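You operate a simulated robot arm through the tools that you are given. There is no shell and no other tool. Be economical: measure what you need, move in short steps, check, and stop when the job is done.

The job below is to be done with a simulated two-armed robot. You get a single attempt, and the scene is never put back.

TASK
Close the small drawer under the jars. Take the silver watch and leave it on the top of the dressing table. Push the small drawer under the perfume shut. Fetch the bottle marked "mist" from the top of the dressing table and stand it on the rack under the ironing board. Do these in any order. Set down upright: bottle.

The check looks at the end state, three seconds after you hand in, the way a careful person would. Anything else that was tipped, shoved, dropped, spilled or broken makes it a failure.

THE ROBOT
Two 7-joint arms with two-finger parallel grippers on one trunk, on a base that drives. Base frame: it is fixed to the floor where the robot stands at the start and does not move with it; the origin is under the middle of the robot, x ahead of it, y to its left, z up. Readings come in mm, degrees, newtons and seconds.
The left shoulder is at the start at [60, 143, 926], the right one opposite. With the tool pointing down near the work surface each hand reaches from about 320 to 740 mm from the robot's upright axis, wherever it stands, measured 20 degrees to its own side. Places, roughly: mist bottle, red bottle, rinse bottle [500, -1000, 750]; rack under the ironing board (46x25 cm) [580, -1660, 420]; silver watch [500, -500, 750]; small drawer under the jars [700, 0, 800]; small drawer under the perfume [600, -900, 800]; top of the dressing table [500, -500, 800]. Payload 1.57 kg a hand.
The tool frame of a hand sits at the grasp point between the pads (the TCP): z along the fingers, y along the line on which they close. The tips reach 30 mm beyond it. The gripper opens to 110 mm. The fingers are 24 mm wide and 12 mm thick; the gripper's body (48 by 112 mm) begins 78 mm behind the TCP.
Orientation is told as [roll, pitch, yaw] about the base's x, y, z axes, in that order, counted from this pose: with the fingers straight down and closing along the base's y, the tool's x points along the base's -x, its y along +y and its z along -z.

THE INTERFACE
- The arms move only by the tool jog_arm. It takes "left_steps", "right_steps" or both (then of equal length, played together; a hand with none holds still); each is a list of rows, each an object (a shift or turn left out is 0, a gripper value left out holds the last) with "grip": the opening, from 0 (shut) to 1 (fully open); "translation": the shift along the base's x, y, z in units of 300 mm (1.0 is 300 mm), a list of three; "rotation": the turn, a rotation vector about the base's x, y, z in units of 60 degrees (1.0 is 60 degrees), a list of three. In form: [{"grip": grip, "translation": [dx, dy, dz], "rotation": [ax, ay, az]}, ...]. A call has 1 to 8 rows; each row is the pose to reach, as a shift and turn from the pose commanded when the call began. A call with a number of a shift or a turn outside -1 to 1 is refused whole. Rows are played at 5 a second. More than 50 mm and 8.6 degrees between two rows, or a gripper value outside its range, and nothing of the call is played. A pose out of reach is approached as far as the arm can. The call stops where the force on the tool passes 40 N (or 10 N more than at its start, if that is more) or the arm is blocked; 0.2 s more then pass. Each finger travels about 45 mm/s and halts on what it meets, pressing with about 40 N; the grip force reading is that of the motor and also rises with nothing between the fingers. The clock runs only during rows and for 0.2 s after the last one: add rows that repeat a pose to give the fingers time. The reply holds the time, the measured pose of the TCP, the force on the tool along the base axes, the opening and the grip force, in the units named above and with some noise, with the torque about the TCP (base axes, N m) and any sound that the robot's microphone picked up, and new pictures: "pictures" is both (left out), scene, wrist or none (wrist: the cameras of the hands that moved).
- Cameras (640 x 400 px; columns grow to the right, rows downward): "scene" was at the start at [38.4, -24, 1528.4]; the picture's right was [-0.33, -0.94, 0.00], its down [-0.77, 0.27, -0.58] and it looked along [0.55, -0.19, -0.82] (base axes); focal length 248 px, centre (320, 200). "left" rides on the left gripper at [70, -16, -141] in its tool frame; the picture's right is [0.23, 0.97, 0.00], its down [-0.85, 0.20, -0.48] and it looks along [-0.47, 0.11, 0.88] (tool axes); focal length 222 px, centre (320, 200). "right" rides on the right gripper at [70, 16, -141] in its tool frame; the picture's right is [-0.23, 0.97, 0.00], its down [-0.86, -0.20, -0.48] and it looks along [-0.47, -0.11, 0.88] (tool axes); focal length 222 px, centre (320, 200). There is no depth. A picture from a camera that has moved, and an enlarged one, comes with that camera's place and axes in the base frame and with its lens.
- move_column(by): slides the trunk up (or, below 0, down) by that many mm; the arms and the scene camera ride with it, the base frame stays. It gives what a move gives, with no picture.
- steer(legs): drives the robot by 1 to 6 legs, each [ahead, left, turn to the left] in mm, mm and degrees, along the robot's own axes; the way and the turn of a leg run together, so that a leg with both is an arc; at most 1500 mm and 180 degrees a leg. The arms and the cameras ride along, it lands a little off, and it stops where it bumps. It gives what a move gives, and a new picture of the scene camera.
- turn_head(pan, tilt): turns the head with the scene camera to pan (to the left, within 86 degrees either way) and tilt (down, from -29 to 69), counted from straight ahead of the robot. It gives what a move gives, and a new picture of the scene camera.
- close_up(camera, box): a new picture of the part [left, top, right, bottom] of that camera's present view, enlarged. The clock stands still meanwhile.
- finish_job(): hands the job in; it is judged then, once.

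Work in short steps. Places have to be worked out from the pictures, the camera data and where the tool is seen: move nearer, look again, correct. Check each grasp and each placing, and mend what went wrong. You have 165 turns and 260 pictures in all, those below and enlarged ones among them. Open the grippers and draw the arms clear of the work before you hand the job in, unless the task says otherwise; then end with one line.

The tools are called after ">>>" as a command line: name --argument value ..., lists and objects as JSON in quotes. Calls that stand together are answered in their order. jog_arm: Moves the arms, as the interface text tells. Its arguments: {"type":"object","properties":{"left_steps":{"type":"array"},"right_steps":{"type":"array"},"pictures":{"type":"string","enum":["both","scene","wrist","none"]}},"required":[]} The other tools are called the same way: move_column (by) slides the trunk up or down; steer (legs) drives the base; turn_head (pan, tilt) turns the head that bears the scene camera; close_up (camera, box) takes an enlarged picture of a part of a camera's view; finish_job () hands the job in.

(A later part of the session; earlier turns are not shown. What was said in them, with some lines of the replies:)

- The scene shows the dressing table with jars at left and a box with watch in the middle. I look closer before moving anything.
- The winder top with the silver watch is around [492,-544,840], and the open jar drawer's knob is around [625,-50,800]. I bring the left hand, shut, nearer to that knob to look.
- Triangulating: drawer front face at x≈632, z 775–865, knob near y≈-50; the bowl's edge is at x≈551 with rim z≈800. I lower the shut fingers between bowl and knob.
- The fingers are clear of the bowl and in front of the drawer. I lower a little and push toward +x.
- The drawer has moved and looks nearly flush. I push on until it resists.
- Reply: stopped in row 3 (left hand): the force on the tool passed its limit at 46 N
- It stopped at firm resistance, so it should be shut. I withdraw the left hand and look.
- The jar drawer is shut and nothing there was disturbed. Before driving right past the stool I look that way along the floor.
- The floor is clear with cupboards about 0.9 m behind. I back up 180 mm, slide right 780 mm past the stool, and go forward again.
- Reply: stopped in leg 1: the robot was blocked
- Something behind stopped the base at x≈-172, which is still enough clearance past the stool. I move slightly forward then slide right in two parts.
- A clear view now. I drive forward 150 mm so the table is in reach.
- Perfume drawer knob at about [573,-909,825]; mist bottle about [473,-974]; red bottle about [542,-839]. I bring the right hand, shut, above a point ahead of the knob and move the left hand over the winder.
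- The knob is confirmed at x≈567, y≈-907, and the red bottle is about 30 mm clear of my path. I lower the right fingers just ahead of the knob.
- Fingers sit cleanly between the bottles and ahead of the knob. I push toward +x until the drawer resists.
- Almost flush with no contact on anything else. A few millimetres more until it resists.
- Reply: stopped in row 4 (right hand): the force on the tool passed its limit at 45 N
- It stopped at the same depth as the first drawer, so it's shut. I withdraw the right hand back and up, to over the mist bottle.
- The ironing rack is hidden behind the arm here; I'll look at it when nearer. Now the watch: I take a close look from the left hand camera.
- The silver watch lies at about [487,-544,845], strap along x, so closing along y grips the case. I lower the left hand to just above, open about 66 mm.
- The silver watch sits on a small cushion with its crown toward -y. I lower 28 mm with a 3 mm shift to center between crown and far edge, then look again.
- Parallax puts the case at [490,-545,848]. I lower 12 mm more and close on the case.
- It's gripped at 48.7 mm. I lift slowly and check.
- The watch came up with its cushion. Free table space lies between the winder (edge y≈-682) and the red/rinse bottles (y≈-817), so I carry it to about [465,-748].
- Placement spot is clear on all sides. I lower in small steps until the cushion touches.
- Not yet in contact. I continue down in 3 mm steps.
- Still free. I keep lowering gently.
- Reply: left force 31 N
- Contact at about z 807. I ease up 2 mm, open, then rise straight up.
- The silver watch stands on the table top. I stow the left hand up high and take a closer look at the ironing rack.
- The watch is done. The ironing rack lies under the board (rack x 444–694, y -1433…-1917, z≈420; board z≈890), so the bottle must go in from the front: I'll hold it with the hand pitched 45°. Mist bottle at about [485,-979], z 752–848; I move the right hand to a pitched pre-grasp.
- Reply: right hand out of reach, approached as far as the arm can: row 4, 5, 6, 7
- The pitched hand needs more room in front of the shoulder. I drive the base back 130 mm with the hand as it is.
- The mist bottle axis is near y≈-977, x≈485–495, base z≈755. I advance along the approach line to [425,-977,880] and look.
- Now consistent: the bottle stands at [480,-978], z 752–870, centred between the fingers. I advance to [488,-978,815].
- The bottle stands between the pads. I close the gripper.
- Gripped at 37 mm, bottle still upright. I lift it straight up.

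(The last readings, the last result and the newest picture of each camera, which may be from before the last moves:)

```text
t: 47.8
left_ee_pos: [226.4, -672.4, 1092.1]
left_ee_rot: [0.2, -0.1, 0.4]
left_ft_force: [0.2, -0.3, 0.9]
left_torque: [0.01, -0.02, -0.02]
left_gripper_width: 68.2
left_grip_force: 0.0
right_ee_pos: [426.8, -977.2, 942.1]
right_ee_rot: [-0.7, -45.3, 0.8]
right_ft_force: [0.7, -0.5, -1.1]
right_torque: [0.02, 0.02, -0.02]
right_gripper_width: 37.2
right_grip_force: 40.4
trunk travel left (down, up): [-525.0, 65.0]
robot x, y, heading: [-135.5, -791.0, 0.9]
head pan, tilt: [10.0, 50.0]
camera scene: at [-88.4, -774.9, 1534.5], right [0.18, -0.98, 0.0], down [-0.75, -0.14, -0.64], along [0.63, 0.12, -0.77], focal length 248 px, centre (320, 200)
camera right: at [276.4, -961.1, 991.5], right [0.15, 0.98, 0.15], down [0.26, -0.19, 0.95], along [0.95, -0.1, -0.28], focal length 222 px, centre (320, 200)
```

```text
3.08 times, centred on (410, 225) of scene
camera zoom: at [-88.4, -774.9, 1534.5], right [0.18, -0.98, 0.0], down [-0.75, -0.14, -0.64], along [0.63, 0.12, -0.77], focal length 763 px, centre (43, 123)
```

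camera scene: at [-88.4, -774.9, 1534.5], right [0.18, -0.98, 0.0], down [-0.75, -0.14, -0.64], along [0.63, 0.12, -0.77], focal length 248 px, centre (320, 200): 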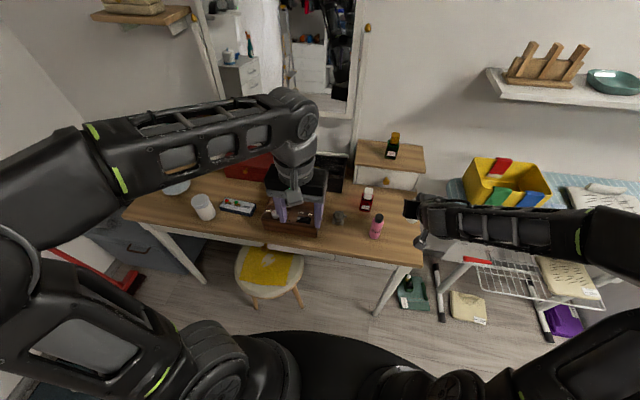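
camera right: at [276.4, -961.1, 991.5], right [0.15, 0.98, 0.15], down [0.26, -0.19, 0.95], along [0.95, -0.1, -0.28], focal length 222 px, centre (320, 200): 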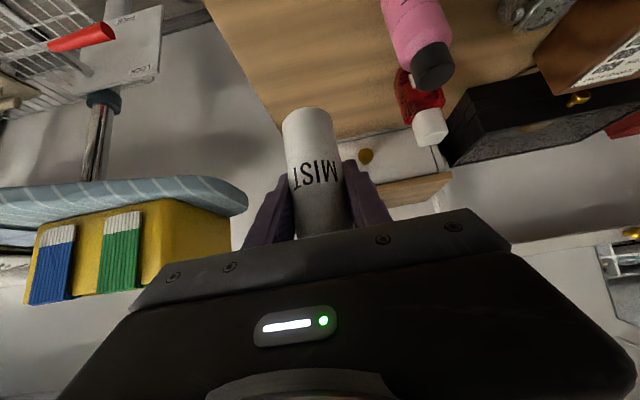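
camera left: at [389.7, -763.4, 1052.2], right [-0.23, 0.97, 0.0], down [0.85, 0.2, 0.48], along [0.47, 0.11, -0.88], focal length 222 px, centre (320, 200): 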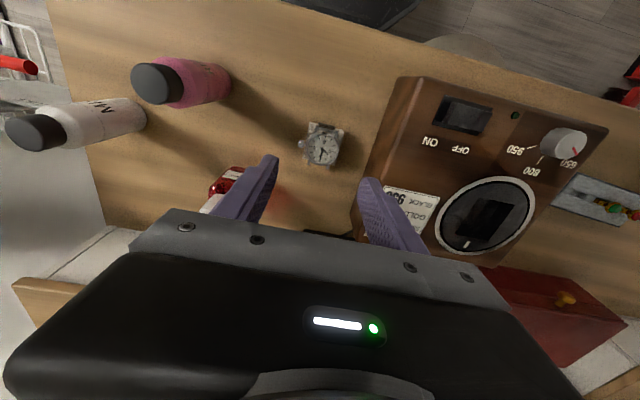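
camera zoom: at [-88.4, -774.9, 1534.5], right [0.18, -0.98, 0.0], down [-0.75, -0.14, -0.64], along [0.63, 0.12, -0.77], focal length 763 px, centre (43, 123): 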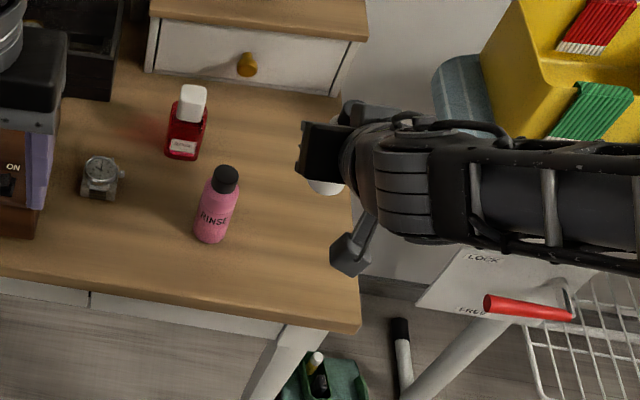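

The bottle is held firmly and upright. I back off 200 mm and slide right 600 mm to stand in front of the ironing board.

>>> steer --legs '[[-200, 0, 0], [0, -600, 0]]'

>>> turn_head --pan -5 --tilt 45

```text
t: 52.3
left_ee_pos: [32.9, -1266.5, 1091.3]
left_ee_rot: [0.2, -0.1, 0.3]
left_ft_force: [0.1, 0.4, -0.3]
left_torque: [0.01, 0.05, -0.01]
left_gripper_width: 68.2
left_grip_force: 0.0
right_ee_pos: [233.9, -1572.7, 942.5]
right_ee_rot: [-0.5, -45.4, 0.7]
right_ft_force: [1.0, 0.1, -1.3]
right_torque: [0.02, -0.04, 0.01]
right_gripper_width: 37.2
right_grip_force: 40.3
trunk travel left (down, up): [-525.0, 65.0]
robot x, y, heading: [-327.3, -1379.3, 0.5]
head pan, tilt: [10.0, 50.0]
camera scene: at [-281.5, -1370.0, 1534.5], right [0.18, -0.98, 0.0], down [-0.75, -0.14, -0.64], along [0.63, 0.12, -0.77], focal length 248 px, centre (320, 200)
```

scene: 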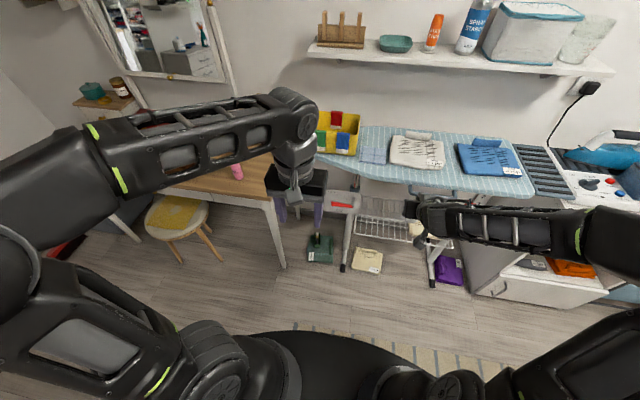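

```text
t: 53.1
left_ee_pos: [34.0, -1267.7, 1091.6]
left_ee_rot: [0.3, -0.1, 0.3]
left_ft_force: [-0.6, -0.4, -0.3]
left_torque: [0.02, 0.02, -0.01]
left_gripper_width: 68.1
left_grip_force: 0.0
right_ee_pos: [234.3, -1571.7, 942.0]
right_ee_rot: [-0.7, -45.4, 0.7]
right_ft_force: [1.0, -0.1, -1.2]
right_torque: [0.0, -0.04, -0.03]
right_gripper_width: 37.3
right_grip_force: 39.6
trunk travel left (down, up): [-525.0, 65.0]
robot x, y, heading: [-326.1, -1380.8, 0.3]
head pan, tilt: [-5.0, 45.0]
camera scene: at [-276.2, -1389.7, 1541.4], right [-0.08, -1.0, 0.0], down [-0.71, 0.06, -0.71], along [0.7, -0.06, -0.71], focal length 248 px, centre (320, 200)
```

scene: 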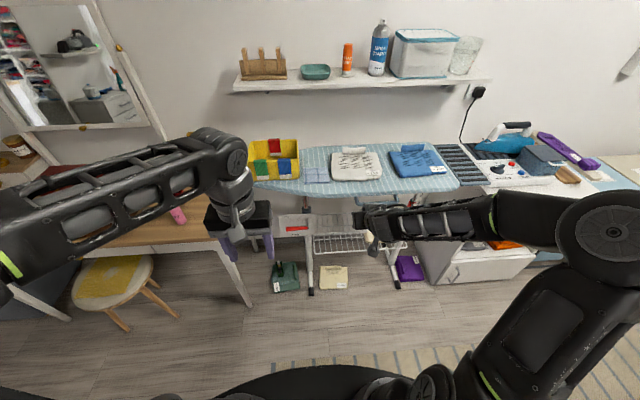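

The rack is visible ahead. I lower the trunk 330 mm so the hand works at rack height, then look.

>>> move_column --by -330

>>> turn_head --pan -12 --tilt 40

>>> close_up --camera "scene" --box '[240, 120, 440, 260]'

>>> close_up --camera "right" --box '[0, 0, 640, 400]'

```text
t: 56.3
left_ee_pos: [33.5, -1266.3, 761.0]
left_ee_rot: [0.2, -0.1, 0.2]
left_ft_force: [-0.3, -0.2, 0.9]
left_torque: [0.01, 0.01, 0.04]
left_gripper_width: 68.1
left_grip_force: 0.1
right_ee_pos: [231.9, -1572.6, 611.9]
right_ee_rot: [-0.6, -45.4, 0.7]
right_ft_force: [-0.1, 0.5, -2.1]
right_torque: [-0.02, -0.04, 0.01]
right_gripper_width: 37.0
right_grip_force: 40.1
trunk travel left (down, up): [-195.0, 395.0]
robot x, y, heading: [-325.7, -1382.6, 0.6]
head pan, tilt: [-5.0, 45.0]
```

```text
t: 57.0
left_ee_pos: [32.8, -1267.1, 760.4]
left_ee_rot: [0.2, -0.1, 0.4]
left_ft_force: [0.2, -0.3, 0.1]
left_torque: [-0.01, -0.06, 0.01]
left_gripper_width: 67.9
left_grip_force: 0.1
right_ee_pos: [233.8, -1573.9, 612.6]
right_ee_rot: [-0.7, -45.4, 0.7]
right_ft_force: [-0.2, -0.3, -0.8]
right_torque: [-0.01, 0.0, -0.04]
right_gripper_width: 37.1
right_grip_force: 40.1
trunk travel left (down, up): [-195.0, 395.0]
robot x, y, heading: [-326.6, -1384.2, 0.5]
head pan, tilt: [-12.0, 40.0]
camera scene: at [-274.0, -1400.2, 1218.7], right [-0.2, -0.98, 0.0], down [-0.63, 0.13, -0.77], along [0.75, -0.15, -0.64], focal length 248 px, centre (320, 200)
```

scene: 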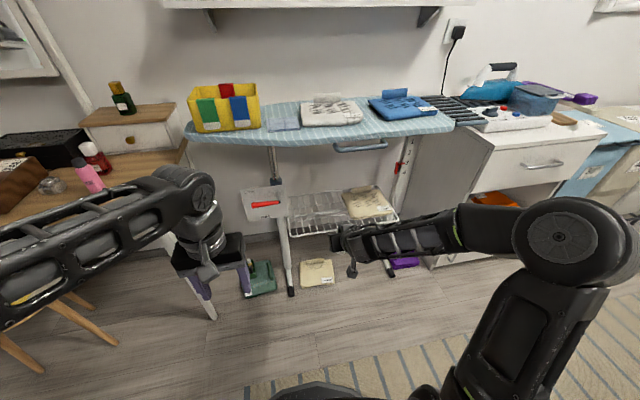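

```text
2.86 times, centred on (340, 190) of scene
camera zoom: at [-274.0, -1400.2, 1218.7], right [-0.2, -0.98, 0.0], down [-0.63, 0.13, -0.77], along [0.75, -0.15, -0.64], focal length 709 px, centre (263, 229)
```

zoom: 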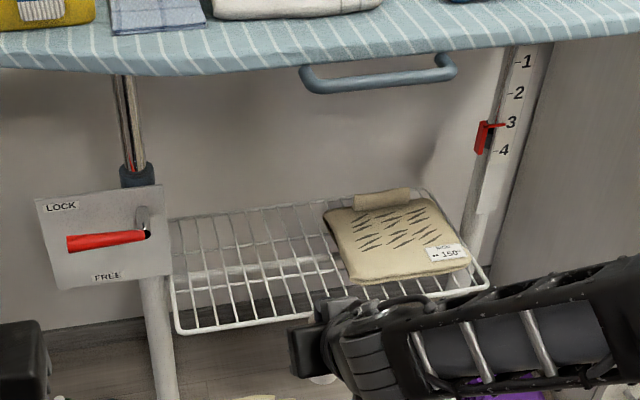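

```text
1.00 times, centred on (320, 200) of right (not enlarged: the box is as wide or as high as the picture)
camera zoom: at [83.3, -1556.1, 661.5], right [0.16, 0.98, 0.15], down [0.26, -0.19, 0.95], along [0.95, -0.11, -0.28], focal length 222 px, centre (320, 200)
```

zoom: 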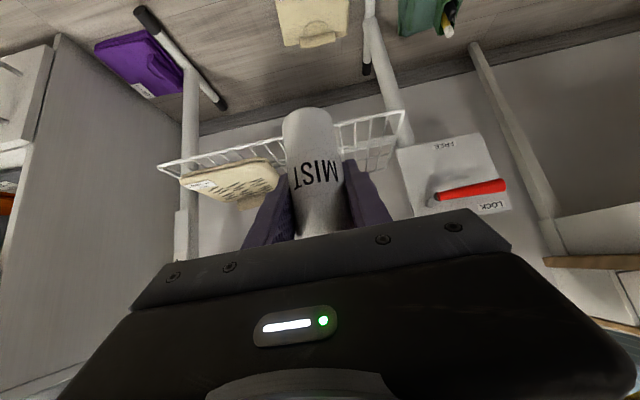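

The rack is a wire grid with a free left part. I look closer at the wire spacing to choose a stable spot.

>>> close_up --camera "scene" --box '[285, 180, 365, 240]'

>>> close_up --camera "right" --box '[330, 90, 430, 190]'

```text
6.67 times, centred on (325, 210) of scene
camera zoom: at [-274.0, -1400.2, 1218.7], right [-0.2, -0.98, 0.0], down [-0.63, 0.13, -0.77], along [0.75, -0.15, -0.64], focal length 1654 px, centre (287, 133)
```

zoom: 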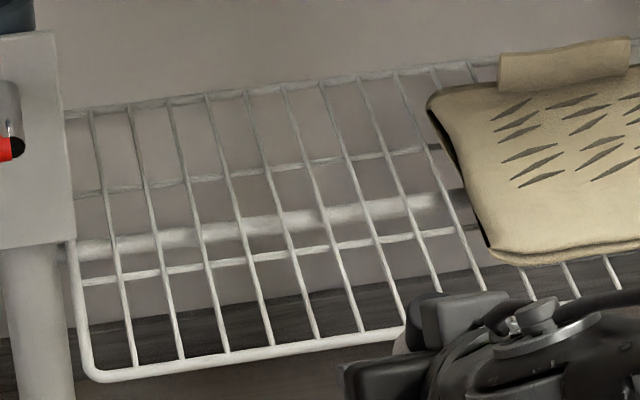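

```text
4.00 times, centred on (380, 140) of right
camera zoom: at [83.3, -1556.1, 661.5], right [0.16, 0.98, 0.15], down [0.26, -0.19, 0.95], along [0.95, -0.11, -0.28], focal length 888 px, centre (80, 440)
```

zoom: 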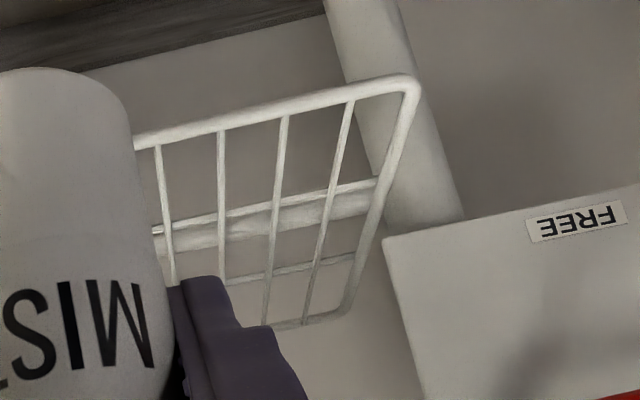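

Lengthwise wires are about 29 mm apart on top of cross wires; I'll stand the bottle astride two wires around x≈490, y≈-1578, left of the cloth. First lower the trunk 60 mm more and drive forward 250 mm.

>>> move_column --by -60

>>> steer --legs '[[150, 0, 0]]'

>>> close_up --camera "right" --box '[0, 0, 640, 400]'

```text
t: 58.0
left_ee_pos: [33.3, -1266.5, 702.1]
left_ee_rot: [0.1, -0.1, 0.2]
left_ft_force: [-0.1, 0.0, 0.1]
left_torque: [0.01, -0.01, 0.01]
left_gripper_width: 68.1
left_grip_force: 0.0
right_ee_pos: [233.3, -1573.0, 551.4]
right_ee_rot: [-0.7, -45.4, 0.7]
right_ft_force: [0.5, -0.3, -0.9]
right_torque: [0.02, 0.0, -0.03]
right_gripper_width: 36.9
right_grip_force: 40.3
trunk travel left (down, up): [-135.0, 455.0]
robot x, y, heading: [-327.3, -1383.1, 0.4]
head pan, tilt: [-12.0, 40.0]
```

```text
t: 59.4
left_ee_pos: [181.8, -1265.9, 702.1]
left_ee_rot: [0.2, -0.1, 0.2]
left_ft_force: [0.0, -0.2, 0.8]
left_torque: [0.0, -0.01, -0.01]
left_gripper_width: 68.2
left_grip_force: 0.1
right_ee_pos: [383.4, -1571.4, 551.0]
right_ee_rot: [-0.7, -45.4, 0.8]
right_ft_force: [-0.1, -0.4, -1.2]
right_torque: [0.01, -0.03, -0.04]
right_gripper_width: 37.1
right_grip_force: 39.9
trunk travel left (down, up): [-135.0, 455.0]
robot x, y, heading: [-177.9, -1383.9, 0.4]
head pan, tilt: [-12.0, 40.0]
camera scene: at [-125.0, -1399.2, 1158.7], right [-0.2, -0.98, 0.0], down [-0.63, 0.13, -0.77], along [0.75, -0.15, -0.64], focal length 248 px, centre (320, 200)
```

scene: 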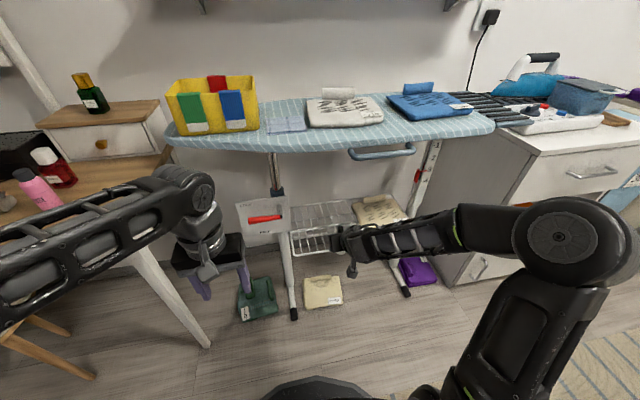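

```text
1.00 times, centred on (320, 200) of right (not enlarged: the box is as wide or as high as the picture)
camera zoom: at [232.4, -1555.0, 601.6], right [0.15, 0.98, 0.15], down [0.26, -0.19, 0.95], along [0.95, -0.11, -0.28], focal length 222 px, centre (320, 200)
```

zoom: 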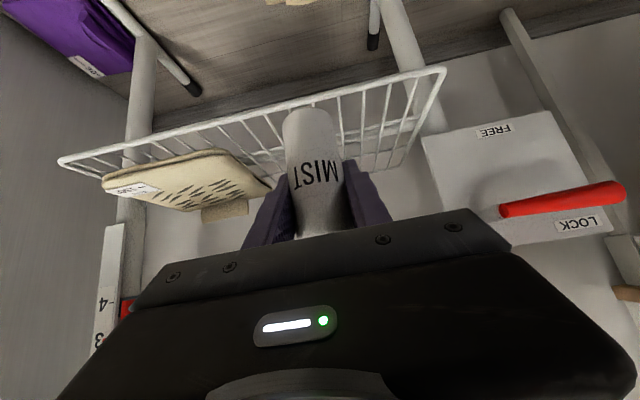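

Clear so far. I drive the remaining 105 mm so the bottle is above the rack.

>>> steer --legs '[[105, 0, 0]]'

>>> close_up --camera "right" --box '[160, 0, 480, 200]'

```text
t: 60.6
left_ee_pos: [287.6, -1265.4, 700.8]
left_ee_rot: [0.2, -0.2, 0.2]
left_ft_force: [0.2, 0.3, -0.3]
left_torque: [0.01, 0.0, 0.0]
left_gripper_width: 68.2
left_grip_force: 0.2
right_ee_pos: [486.8, -1572.9, 551.3]
right_ee_rot: [-0.7, -45.3, 0.7]
right_ft_force: [-0.5, -0.3, -1.2]
right_torque: [-0.03, 0.01, 0.03]
right_gripper_width: 37.2
right_grip_force: 40.1
trunk travel left (down, up): [-135.0, 455.0]
robot x, y, heading: [-72.6, -1380.4, 0.2]
head pan, tilt: [-12.0, 40.0]
camera scene: at [-20.7, -1398.6, 1158.7], right [-0.2, -0.98, 0.0], down [-0.63, 0.13, -0.77], along [0.75, -0.15, -0.64], focal length 248 px, centre (320, 200)
```

scene: 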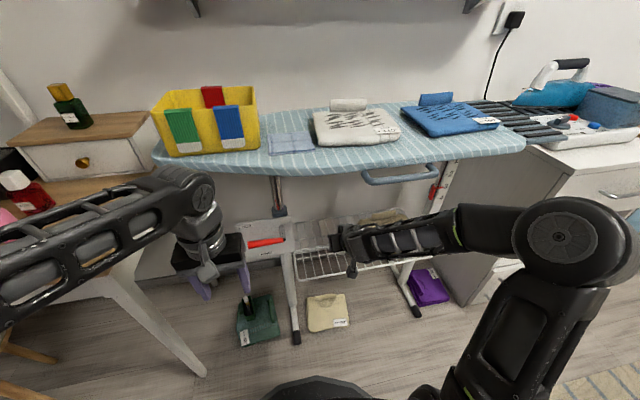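

```text
2.00 times, centred on (320, 100) of right
camera zoom: at [336.5, -1554.6, 601.6], right [0.16, 0.98, 0.15], down [0.26, -0.19, 0.95], along [0.95, -0.11, -0.28], focal length 444 px, centre (320, 400)
```

zoom: 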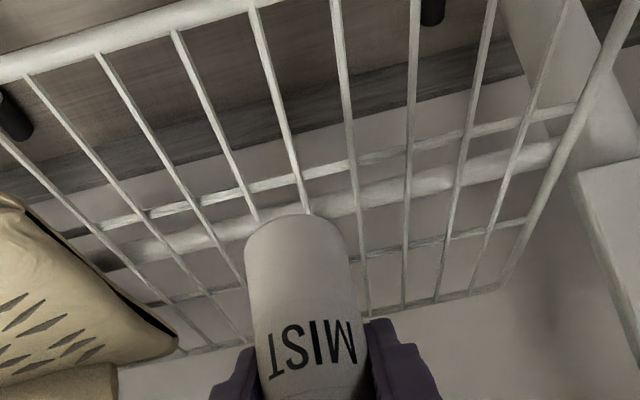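

Wires lie at y≈-1539, -1569, -1598, -1629; the bottle is at about -1571. I shift it -12.5 mm to straddle -1569/-1598, then lower the trunk 45 mm.

>>> jog_arm --right_steps '[{"translation": [0, -0.02, 0]}, {"translation": [0, -0.042, 0]}, {"translation": [0, -0.042, 0]}]' --pictures "none"

>>> move_column --by -45

>>> close_up --camera "right" --box '[160, 0, 480, 200]'

>>> close_up --camera "scene" --box '[270, 190, 430, 300]'

```text
t: 61.4
left_ee_pos: [286.5, -1265.8, 700.0]
left_ee_rot: [0.1, -0.1, 0.4]
left_ft_force: [-0.1, 0.8, 0.6]
left_torque: [0.02, 0.03, 0.0]
left_gripper_width: 68.0
left_grip_force: 0.0
right_ee_pos: [487.7, -1585.0, 551.3]
right_ee_rot: [-0.6, -45.3, 0.7]
right_ft_force: [0.1, -0.6, -2.4]
right_torque: [0.0, 0.03, -0.01]
right_gripper_width: 37.1
right_grip_force: 40.2
trunk travel left (down, up): [-135.0, 455.0]
robot x, y, heading: [-70.8, -1382.1, 0.3]
head pan, tilt: [-12.0, 40.0]
```

```text
t: 62.2
left_ee_pos: [286.6, -1264.3, 657.3]
left_ee_rot: [0.2, -0.1, 0.2]
left_ft_force: [0.0, -0.3, 0.1]
left_torque: [-0.02, 0.02, -0.03]
left_gripper_width: 68.1
left_grip_force: 0.1
right_ee_pos: [487.7, -1585.1, 508.2]
right_ee_rot: [-0.6, -45.4, 0.7]
right_ft_force: [-0.6, 0.0, -1.5]
right_torque: [0.01, 0.0, -0.01]
right_gripper_width: 37.2
right_grip_force: 40.1
trunk travel left (down, up): [-90.0, 500.0]
robot x, y, heading: [-73.8, -1383.2, 0.2]
head pan, tilt: [-12.0, 40.0]
```

```text
2.00 times, centred on (320, 100) of right
camera zoom: at [337.0, -1567.5, 556.5], right [0.16, 0.98, 0.15], down [0.26, -0.19, 0.95], along [0.95, -0.11, -0.28], focal length 444 px, centre (320, 400)
```

zoom: 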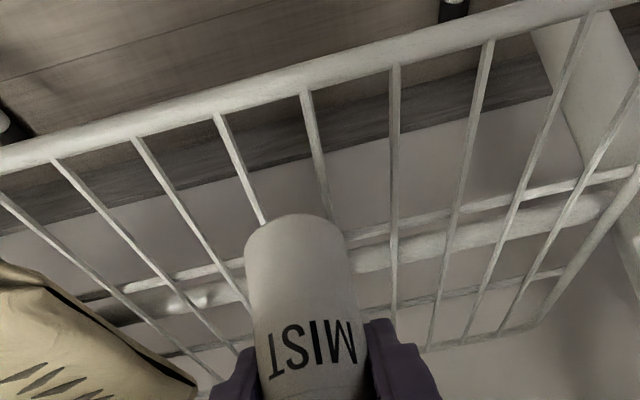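

```text
3.64 times, centred on (350, 245) of scene
camera zoom: at [-20.6, -1398.6, 1113.7], right [-0.2, -0.98, 0.0], down [-0.63, 0.13, -0.77], along [0.75, -0.15, -0.64], focal length 902 px, centre (211, 36)
```

zoom: 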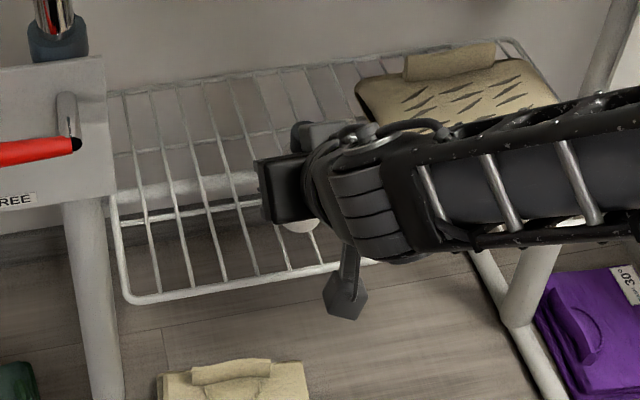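

The bottle now straddles wires within about 2 mm. I trim -2 mm in y and lower the trunk 14 mm more.

>>> move_column --by -14

>>> jog_arm --right_steps '[{"translation": [0, -0.006, 0]}, {"translation": [0, -0.006, 0]}]' --pictures "none"

>>> close_up --camera "right" --box '[160, 0, 480, 200]'

```text
t: 62.9
left_ee_pos: [285.9, -1264.5, 643.4]
left_ee_rot: [0.3, -0.1, 0.2]
left_ft_force: [-0.3, 0.0, 0.1]
left_torque: [-0.03, 0.0, 0.01]
left_gripper_width: 68.2
left_grip_force: 0.0
right_ee_pos: [487.3, -1583.8, 492.5]
right_ee_rot: [-0.7, -45.3, 0.6]
right_ft_force: [-0.3, -0.2, -2.2]
right_torque: [-0.02, 0.0, 0.03]
right_gripper_width: 36.8
right_grip_force: 39.2
trunk travel left (down, up): [-76.0, 514.0]
robot x, y, heading: [-73.5, -1386.5, 0.3]
head pan, tilt: [-12.0, 40.0]
```

```text
t: 63.5
left_ee_pos: [287.2, -1265.8, 642.2]
left_ee_rot: [0.3, -0.1, 0.2]
left_ft_force: [-0.1, -0.6, -0.1]
left_torque: [-0.01, -0.03, 0.0]
left_gripper_width: 68.2
left_grip_force: 0.1
right_ee_pos: [487.2, -1586.3, 493.1]
right_ee_rot: [-0.8, -45.3, 0.6]
right_ft_force: [0.7, -0.2, -1.4]
right_torque: [0.0, -0.01, 0.02]
right_gripper_width: 37.1
right_grip_force: 40.2
trunk travel left (down, up): [-76.0, 514.0]
robot x, y, heading: [-70.1, -1380.1, 0.5]
head pan, tilt: [-12.0, 40.0]
```

```text
2.00 times, centred on (320, 100) of right
camera zoom: at [336.6, -1569.0, 542.6], right [0.16, 0.98, 0.15], down [0.26, -0.19, 0.95], along [0.95, -0.11, -0.28], focal length 444 px, centre (320, 400)
```

zoom: 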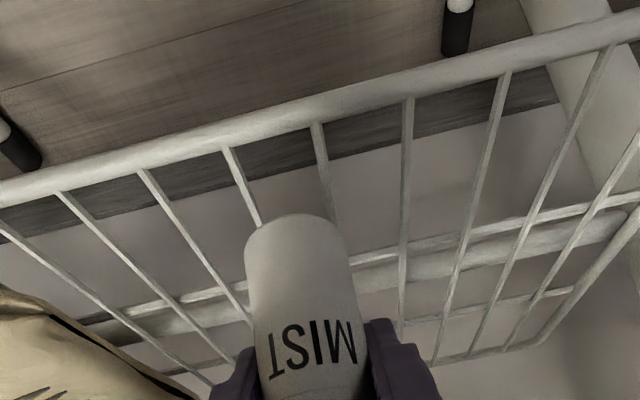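

Well centred between the two wires. I lower in 2 mm rows feeling for contact.

>>> jog_arm --right_steps '[{"translation": [0, 0, -0.007]}, {"translation": [0, 0, -0.014]}, {"translation": [0, 0, -0.02]}, {"translation": [0, 0, -0.02]}]' --pictures "none"

>>> close_up --camera "right" --box '[160, 0, 480, 200]'

```text
t: 64.5
left_ee_pos: [286.1, -1265.0, 641.9]
left_ee_rot: [0.2, -0.1, 0.2]
left_ft_force: [0.5, 0.0, -1.0]
left_torque: [0.01, 0.0, 0.01]
left_gripper_width: 68.1
left_grip_force: 0.0
right_ee_pos: [487.3, -1586.9, 487.2]
right_ee_rot: [-0.7, -45.4, 0.8]
right_ft_force: [0.6, -0.2, -1.7]
right_torque: [0.0, 0.0, 0.0]
right_gripper_width: 36.9
right_grip_force: 39.5
trunk travel left (down, up): [-76.0, 514.0]
robot x, y, heading: [-72.3, -1383.1, 0.5]
head pan, tilt: [-12.0, 40.0]
```

```text
2.00 times, centred on (320, 100) of right
camera zoom: at [337.2, -1569.4, 537.1], right [0.16, 0.98, 0.15], down [0.26, -0.19, 0.95], along [0.95, -0.11, -0.28], focal length 444 px, centre (320, 400)
```

zoom: 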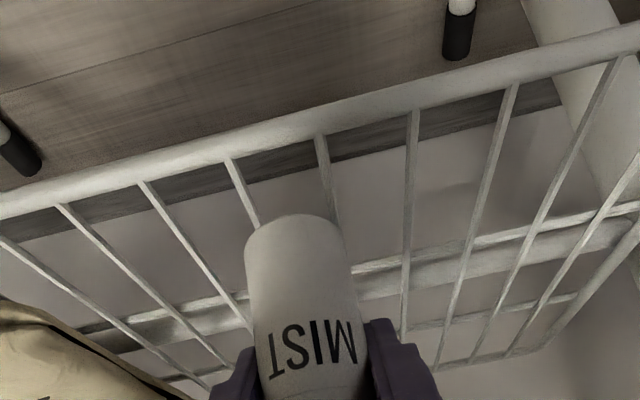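

No contact yet. I continue the descent in the same small steps.

>>> jog_arm --right_steps '[{"translation": [0, 0, -0.006]}, {"translation": [0, 0, -0.012]}, {"translation": [0, 0, -0.018]}, {"translation": [0, 0, -0.018]}]' --pictures "none"

>>> jog_arm --right_steps '[{"translation": [0, 0, -0.005]}, {"translation": [0, 0, -0.01]}, {"translation": [0, 0, -0.01]}]' --pictures "none"

>>> close_up --camera "right" --box '[160, 0, 480, 200]'

```text
t: 65.5
left_ee_pos: [286.4, -1265.1, 643.0]
left_ee_rot: [0.2, -0.1, 0.3]
left_ft_force: [0.7, -0.9, -0.4]
left_torque: [-0.04, 0.0, -0.02]
left_gripper_width: 68.3
left_grip_force: 0.0
right_ee_pos: [487.4, -1586.0, 481.7]
right_ee_rot: [-0.8, -45.4, 0.7]
right_ft_force: [-0.9, 0.7, 0.0]
right_torque: [-0.02, -0.02, -0.02]
right_gripper_width: 36.9
right_grip_force: 39.7
trunk travel left (down, up): [-76.0, 514.0]
robot x, y, heading: [-72.3, -1383.0, 0.2]
head pan, tilt: [-12.0, 40.0]
```

```text
t: 66.3
left_ee_pos: [285.7, -1265.5, 641.7]
left_ee_rot: [0.2, -0.1, 0.4]
left_ft_force: [0.3, 0.1, -0.2]
left_torque: [0.01, 0.01, 0.01]
left_gripper_width: 68.2
left_grip_force: 0.1
right_ee_pos: [487.1, -1585.5, 478.4]
right_ee_rot: [-0.7, -45.4, 0.7]
right_ft_force: [0.9, -0.2, -1.7]
right_torque: [0.01, -0.02, 0.01]
right_gripper_width: 37.1
right_grip_force: 39.5
trunk travel left (down, up): [-76.0, 514.0]
robot x, y, heading: [-71.1, -1382.3, 0.6]
head pan, tilt: [-12.0, 40.0]
```

```text
2.00 times, centred on (320, 100) of right
camera zoom: at [337.3, -1569.5, 528.0], right [0.16, 0.98, 0.15], down [0.26, -0.19, 0.95], along [0.95, -0.11, -0.28], focal length 444 px, centre (320, 400)
```

zoom: 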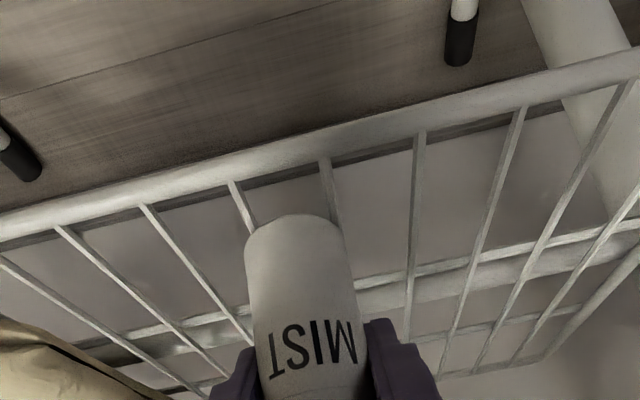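

Still free; alignment remains good. Continue down.

>>> jog_arm --right_steps '[{"translation": [0, 0, -0.005]}, {"translation": [0, 0, -0.01]}, {"translation": [0, 0, -0.015]}, {"translation": [0, 0, -0.015]}]' --pictures "none"

>>> jog_arm --right_steps '[{"translation": [0, 0, -0.004]}, {"translation": [0, 0, -0.008]}, {"translation": [0, 0, -0.008]}]' --pictures "none"

>>> close_up --camera "right" --box '[160, 0, 480, 200]'

```text
t: 67.3
left_ee_pos: [286.7, -1265.5, 643.8]
left_ee_rot: [0.2, -0.3, 0.2]
left_ft_force: [-0.6, 0.2, 1.0]
left_torque: [0.01, -0.02, -0.03]
left_gripper_width: 68.1
left_grip_force: 0.1
right_ee_pos: [487.1, -1585.8, 475.6]
right_ee_rot: [-0.8, -45.5, 0.8]
right_ft_force: [-3.1, -1.3, 13.0]
right_torque: [0.15, 0.32, 0.07]
right_gripper_width: 36.9
right_grip_force: 39.5
trunk travel left (down, up): [-76.0, 514.0]
robot x, y, heading: [-69.6, -1380.5, 0.5]
head pan, tilt: [-12.0, 40.0]
```

```text
t: 68.1
left_ee_pos: [286.0, -1263.8, 642.8]
left_ee_rot: [0.1, -0.1, 0.3]
left_ft_force: [0.1, 0.5, 0.6]
left_torque: [0.01, 0.01, -0.01]
left_gripper_width: 68.1
left_grip_force: 0.0
right_ee_pos: [487.2, -1585.5, 476.2]
right_ee_rot: [-0.9, -45.7, 0.8]
right_ft_force: [-3.8, -3.3, 31.2]
right_torque: [0.16, 0.44, 0.14]
right_gripper_width: 37.2
right_grip_force: 39.9
trunk travel left (down, up): [-76.0, 514.0]
robot x, y, heading: [-74.0, -1381.3, 0.5]
head pan, tilt: [-12.0, 40.0]
```

```text
2.00 times, centred on (320, 100) of right
camera zoom: at [337.3, -1569.0, 523.7], right [0.16, 0.98, 0.15], down [0.25, -0.19, 0.95], along [0.95, -0.11, -0.28], focal length 444 px, centre (320, 400)
```

zoom: 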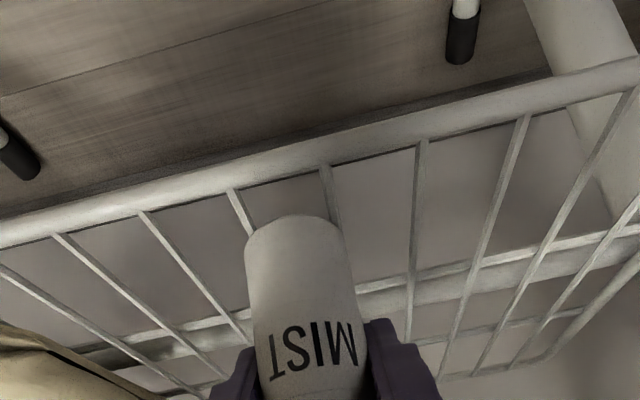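

Contact is firm (31 N). I ease up 3.5 mm to unload, then open slowly and check before withdrawing.

>>> jog_arm --right_steps '[{"grip": 0.1, "translation": [0, 0, 0.006]}, {"grip": 0.1, "translation": [0, 0, 0.012]}, {"grip": 0.3, "translation": [0, 0, 0.012]}, {"grip": 0.36, "translation": [0, 0, 0.012]}, {"grip": 0.42, "translation": [0, 0, 0.012]}, {"grip": 0.5, "translation": [0, 0, 0.012]}, {"grip": 0.5, "translation": [0, 0, 0.012]}]' --pictures "none"

>>> close_up --camera "right" --box '[160, 0, 480, 200]'

```text
t: 69.7
left_ee_pos: [287.0, -1265.1, 641.9]
left_ee_rot: [0.2, -0.2, 0.3]
left_ft_force: [0.3, -0.8, 0.1]
left_torque: [-0.01, 0.01, 0.01]
left_gripper_width: 68.3
left_grip_force: 0.0
right_ee_pos: [487.4, -1587.9, 475.0]
right_ee_rot: [-0.7, -45.4, 0.7]
right_ft_force: [0.3, -0.3, 0.2]
right_torque: [-0.03, -0.01, 0.01]
right_gripper_width: 55.0
right_grip_force: 0.0
trunk travel left (down, up): [-76.0, 514.0]
robot x, y, heading: [-74.0, -1382.6, 0.4]
head pan, tilt: [-12.0, 40.0]
```

```text
2.00 times, centred on (320, 100) of right
camera zoom: at [336.5, -1569.6, 524.6], right [0.16, 0.98, 0.15], down [0.26, -0.19, 0.95], along [0.95, -0.11, -0.28], focal length 444 px, centre (320, 400)
```

zoom: 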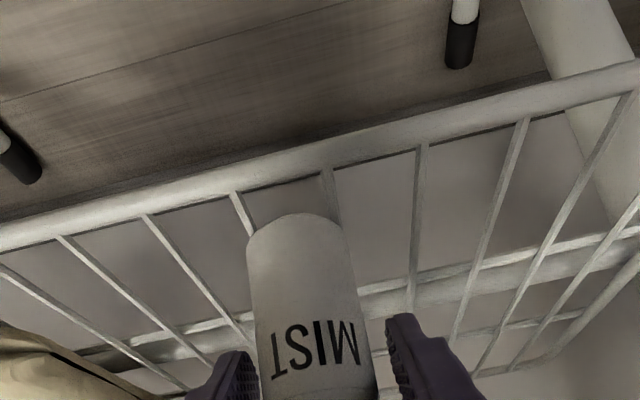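

The bottle stays upright, released. I open a bit more and withdraw back and up along the approach line.

>>> jog_arm --right_steps '[{"grip": 0.65}, {"grip": 0.65}, {"translation": [-0.05, 0, 0.05]}, {"translation": [-0.12, 0, 0.12]}, {"translation": [-0.2, 0, 0.2]}, {"translation": [-0.2, 0, 0.2]}]' --pictures "wrist"

```text
t: 71.1
left_ee_pos: [287.1, -1265.4, 642.9]
left_ee_rot: [0.1, -0.2, 0.3]
left_ft_force: [-0.2, 0.1, 0.4]
left_torque: [0.01, 0.0, -0.02]
left_gripper_width: 68.2
left_grip_force: 0.0
right_ee_pos: [427.0, -1586.6, 535.4]
right_ee_rot: [-0.6, -45.4, 0.6]
right_ft_force: [-0.8, 0.0, 0.2]
right_torque: [0.01, 0.0, 0.02]
right_gripper_width: 71.7
right_grip_force: 0.0
trunk travel left (down, up): [-76.0, 514.0]
robot x, y, heading: [-72.5, -1381.8, 0.4]
head pan, tilt: [-12.0, 40.0]
camera right: at [275.6, -1569.7, 584.8], right [0.16, 0.98, 0.15], down [0.26, -0.19, 0.95], along [0.95, -0.11, -0.28], focal length 222 px, centre (320, 200)
```

right: 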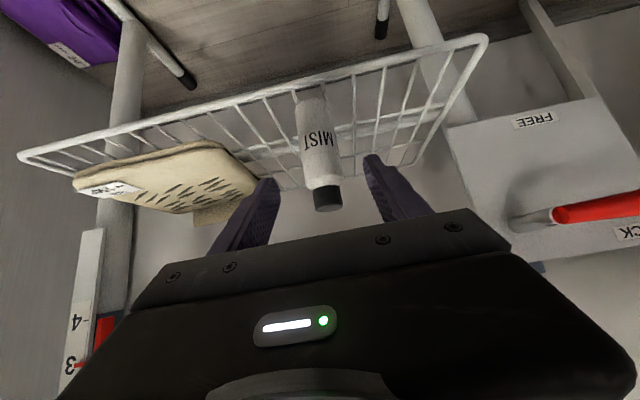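

The bottle stands upright on the rack. I drive straight back to clear the arms and then look over it all.

>>> steer --legs '[[-250, 0, 0]]'

>>> close_up --camera "scene" --box '[240, 150, 440, 290]'

>>> close_up --camera "right" --box '[220, 60, 420, 220]'

```text
t: 72.9
left_ee_pos: [35.7, -1265.0, 642.9]
left_ee_rot: [0.2, -0.1, 0.7]
left_ft_force: [0.4, 0.4, 0.1]
left_torque: [0.01, 0.02, 0.0]
left_gripper_width: 68.3
left_grip_force: 0.1
right_ee_pos: [177.5, -1585.2, 534.8]
right_ee_rot: [-0.7, -45.4, 1.2]
right_ft_force: [-0.7, 0.3, 1.2]
right_torque: [0.0, -0.01, 0.0]
right_gripper_width: 71.8
right_grip_force: 0.0
trunk travel left (down, up): [-76.0, 514.0]
robot x, y, heading: [-326.6, -1384.7, 0.9]
head pan, tilt: [-12.0, 40.0]
camera scene: at [-271.4, -1400.7, 1099.7], right [-0.19, -0.98, 0.0], down [-0.63, 0.12, -0.77], along [0.75, -0.15, -0.64], focal length 248 px, centre (320, 200)
```

scene: 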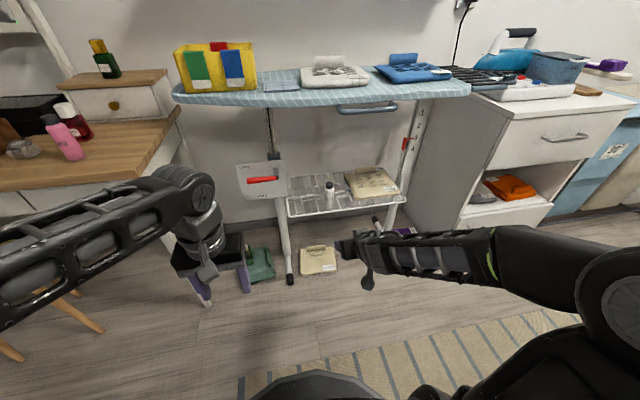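

```text
2.86 times, centred on (340, 220) of scene
camera zoom: at [-271.4, -1400.7, 1099.7], right [-0.19, -0.98, 0.0], down [-0.63, 0.12, -0.77], along [0.75, -0.15, -0.64], focal length 709 px, centre (263, 143)
```

zoom: 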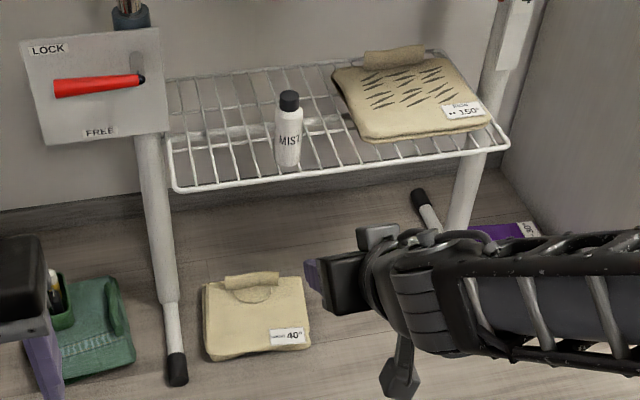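

```text
2.50 times, centred on (320, 140) of right
camera zoom: at [26.5, -1569.5, 584.6], right [0.15, 0.98, 0.15], down [0.26, -0.19, 0.95], along [0.95, -0.1, -0.28], focal length 555 px, centre (320, 350)
```

zoom: 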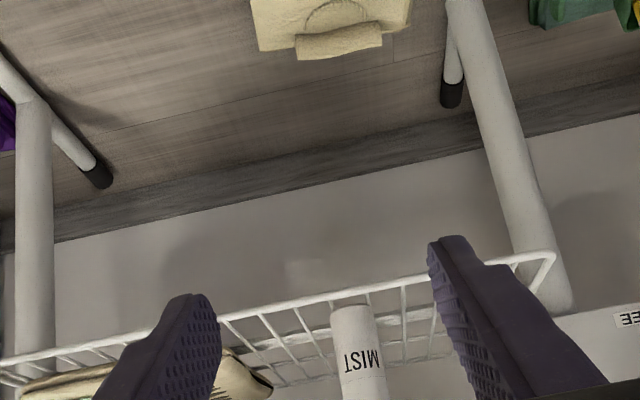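

The bottle stands upright on the rack, nothing around it disturbed. I turn the head left to check the table and the spot behind the start where the base was blocked.

>>> turn_head --pan 40 --tilt 25

>>> turn_head --pan 86 --tilt 25

```text
t: 74.1
left_ee_pos: [34.6, -1264.8, 642.8]
left_ee_rot: [0.2, -0.1, 0.7]
left_ft_force: [-0.7, 0.6, 0.9]
left_torque: [-0.02, 0.0, 0.0]
left_gripper_width: 68.1
left_grip_force: 0.0
right_ee_pos: [175.9, -1584.7, 534.9]
right_ee_rot: [-0.8, -45.3, 1.2]
right_ft_force: [0.0, -0.4, 0.6]
right_torque: [0.0, -0.02, -0.01]
right_gripper_width: 71.4
right_grip_force: 0.0
trunk travel left (down, up): [-76.0, 514.0]
robot x, y, heading: [-326.7, -1383.7, 0.8]
head pan, tilt: [40.0, 25.0]
camera scene: at [-285.1, -1324.1, 1123.0], right [0.65, -0.76, 0.0], down [-0.32, -0.28, -0.91], along [0.69, 0.59, -0.42], focal length 248 px, centre (320, 200)
```

scene: 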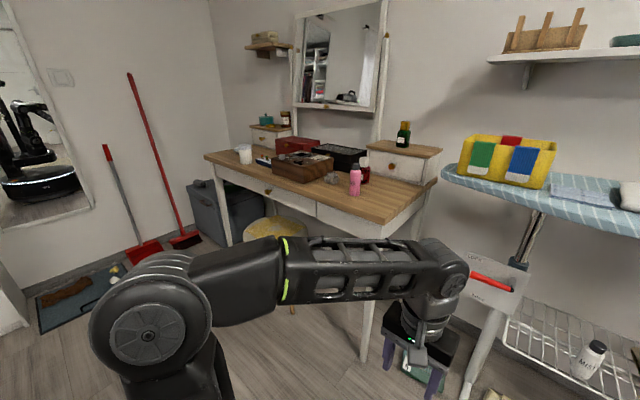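

```text
t: 75.2
left_ee_pos: [35.4, -1265.1, 641.3]
left_ee_rot: [0.2, -0.1, 0.6]
left_ft_force: [0.0, 0.2, -0.8]
left_torque: [0.02, -0.01, 0.02]
left_gripper_width: 68.1
left_grip_force: 0.1
right_ee_pos: [177.7, -1585.4, 536.1]
right_ee_rot: [-0.7, -45.3, 1.2]
right_ft_force: [0.3, -0.3, -0.7]
right_torque: [0.0, 0.01, 0.03]
right_gripper_width: 71.4
right_grip_force: 0.0
trunk travel left (down, up): [-76.0, 514.0]
robot x, y, heading: [-328.3, -1384.8, 0.7]
head pan, tilt: [85.9, 25.0]
camera scene: at [-349.6, -1292.2, 1123.0], right [1.0, -0.06, 0.0], down [-0.02, -0.42, -0.91], along [0.05, 0.9, -0.42], focal length 248 px, centre (320, 200)
```

scene: 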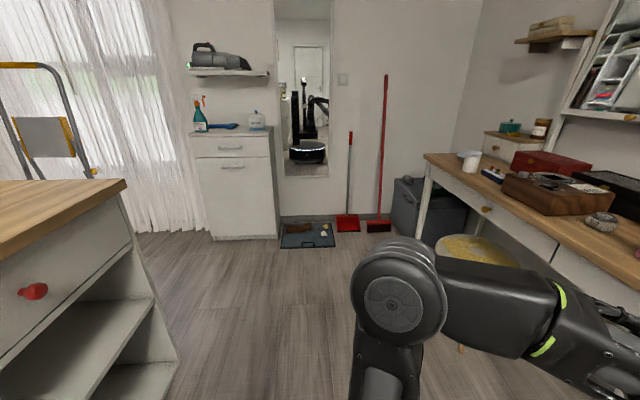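

Nothing has fallen; both small drawers are shut, and the watch and bottle are in place with the arms clear. I hand the job in.

>>> finish_job

```text
The job is handed in.
```

I shut both small drawers, set the silver watch on the top of the dressing table, and stood the mist bottle upright on the rack under the ironing board; the watch came off its winder with its cushion attached.
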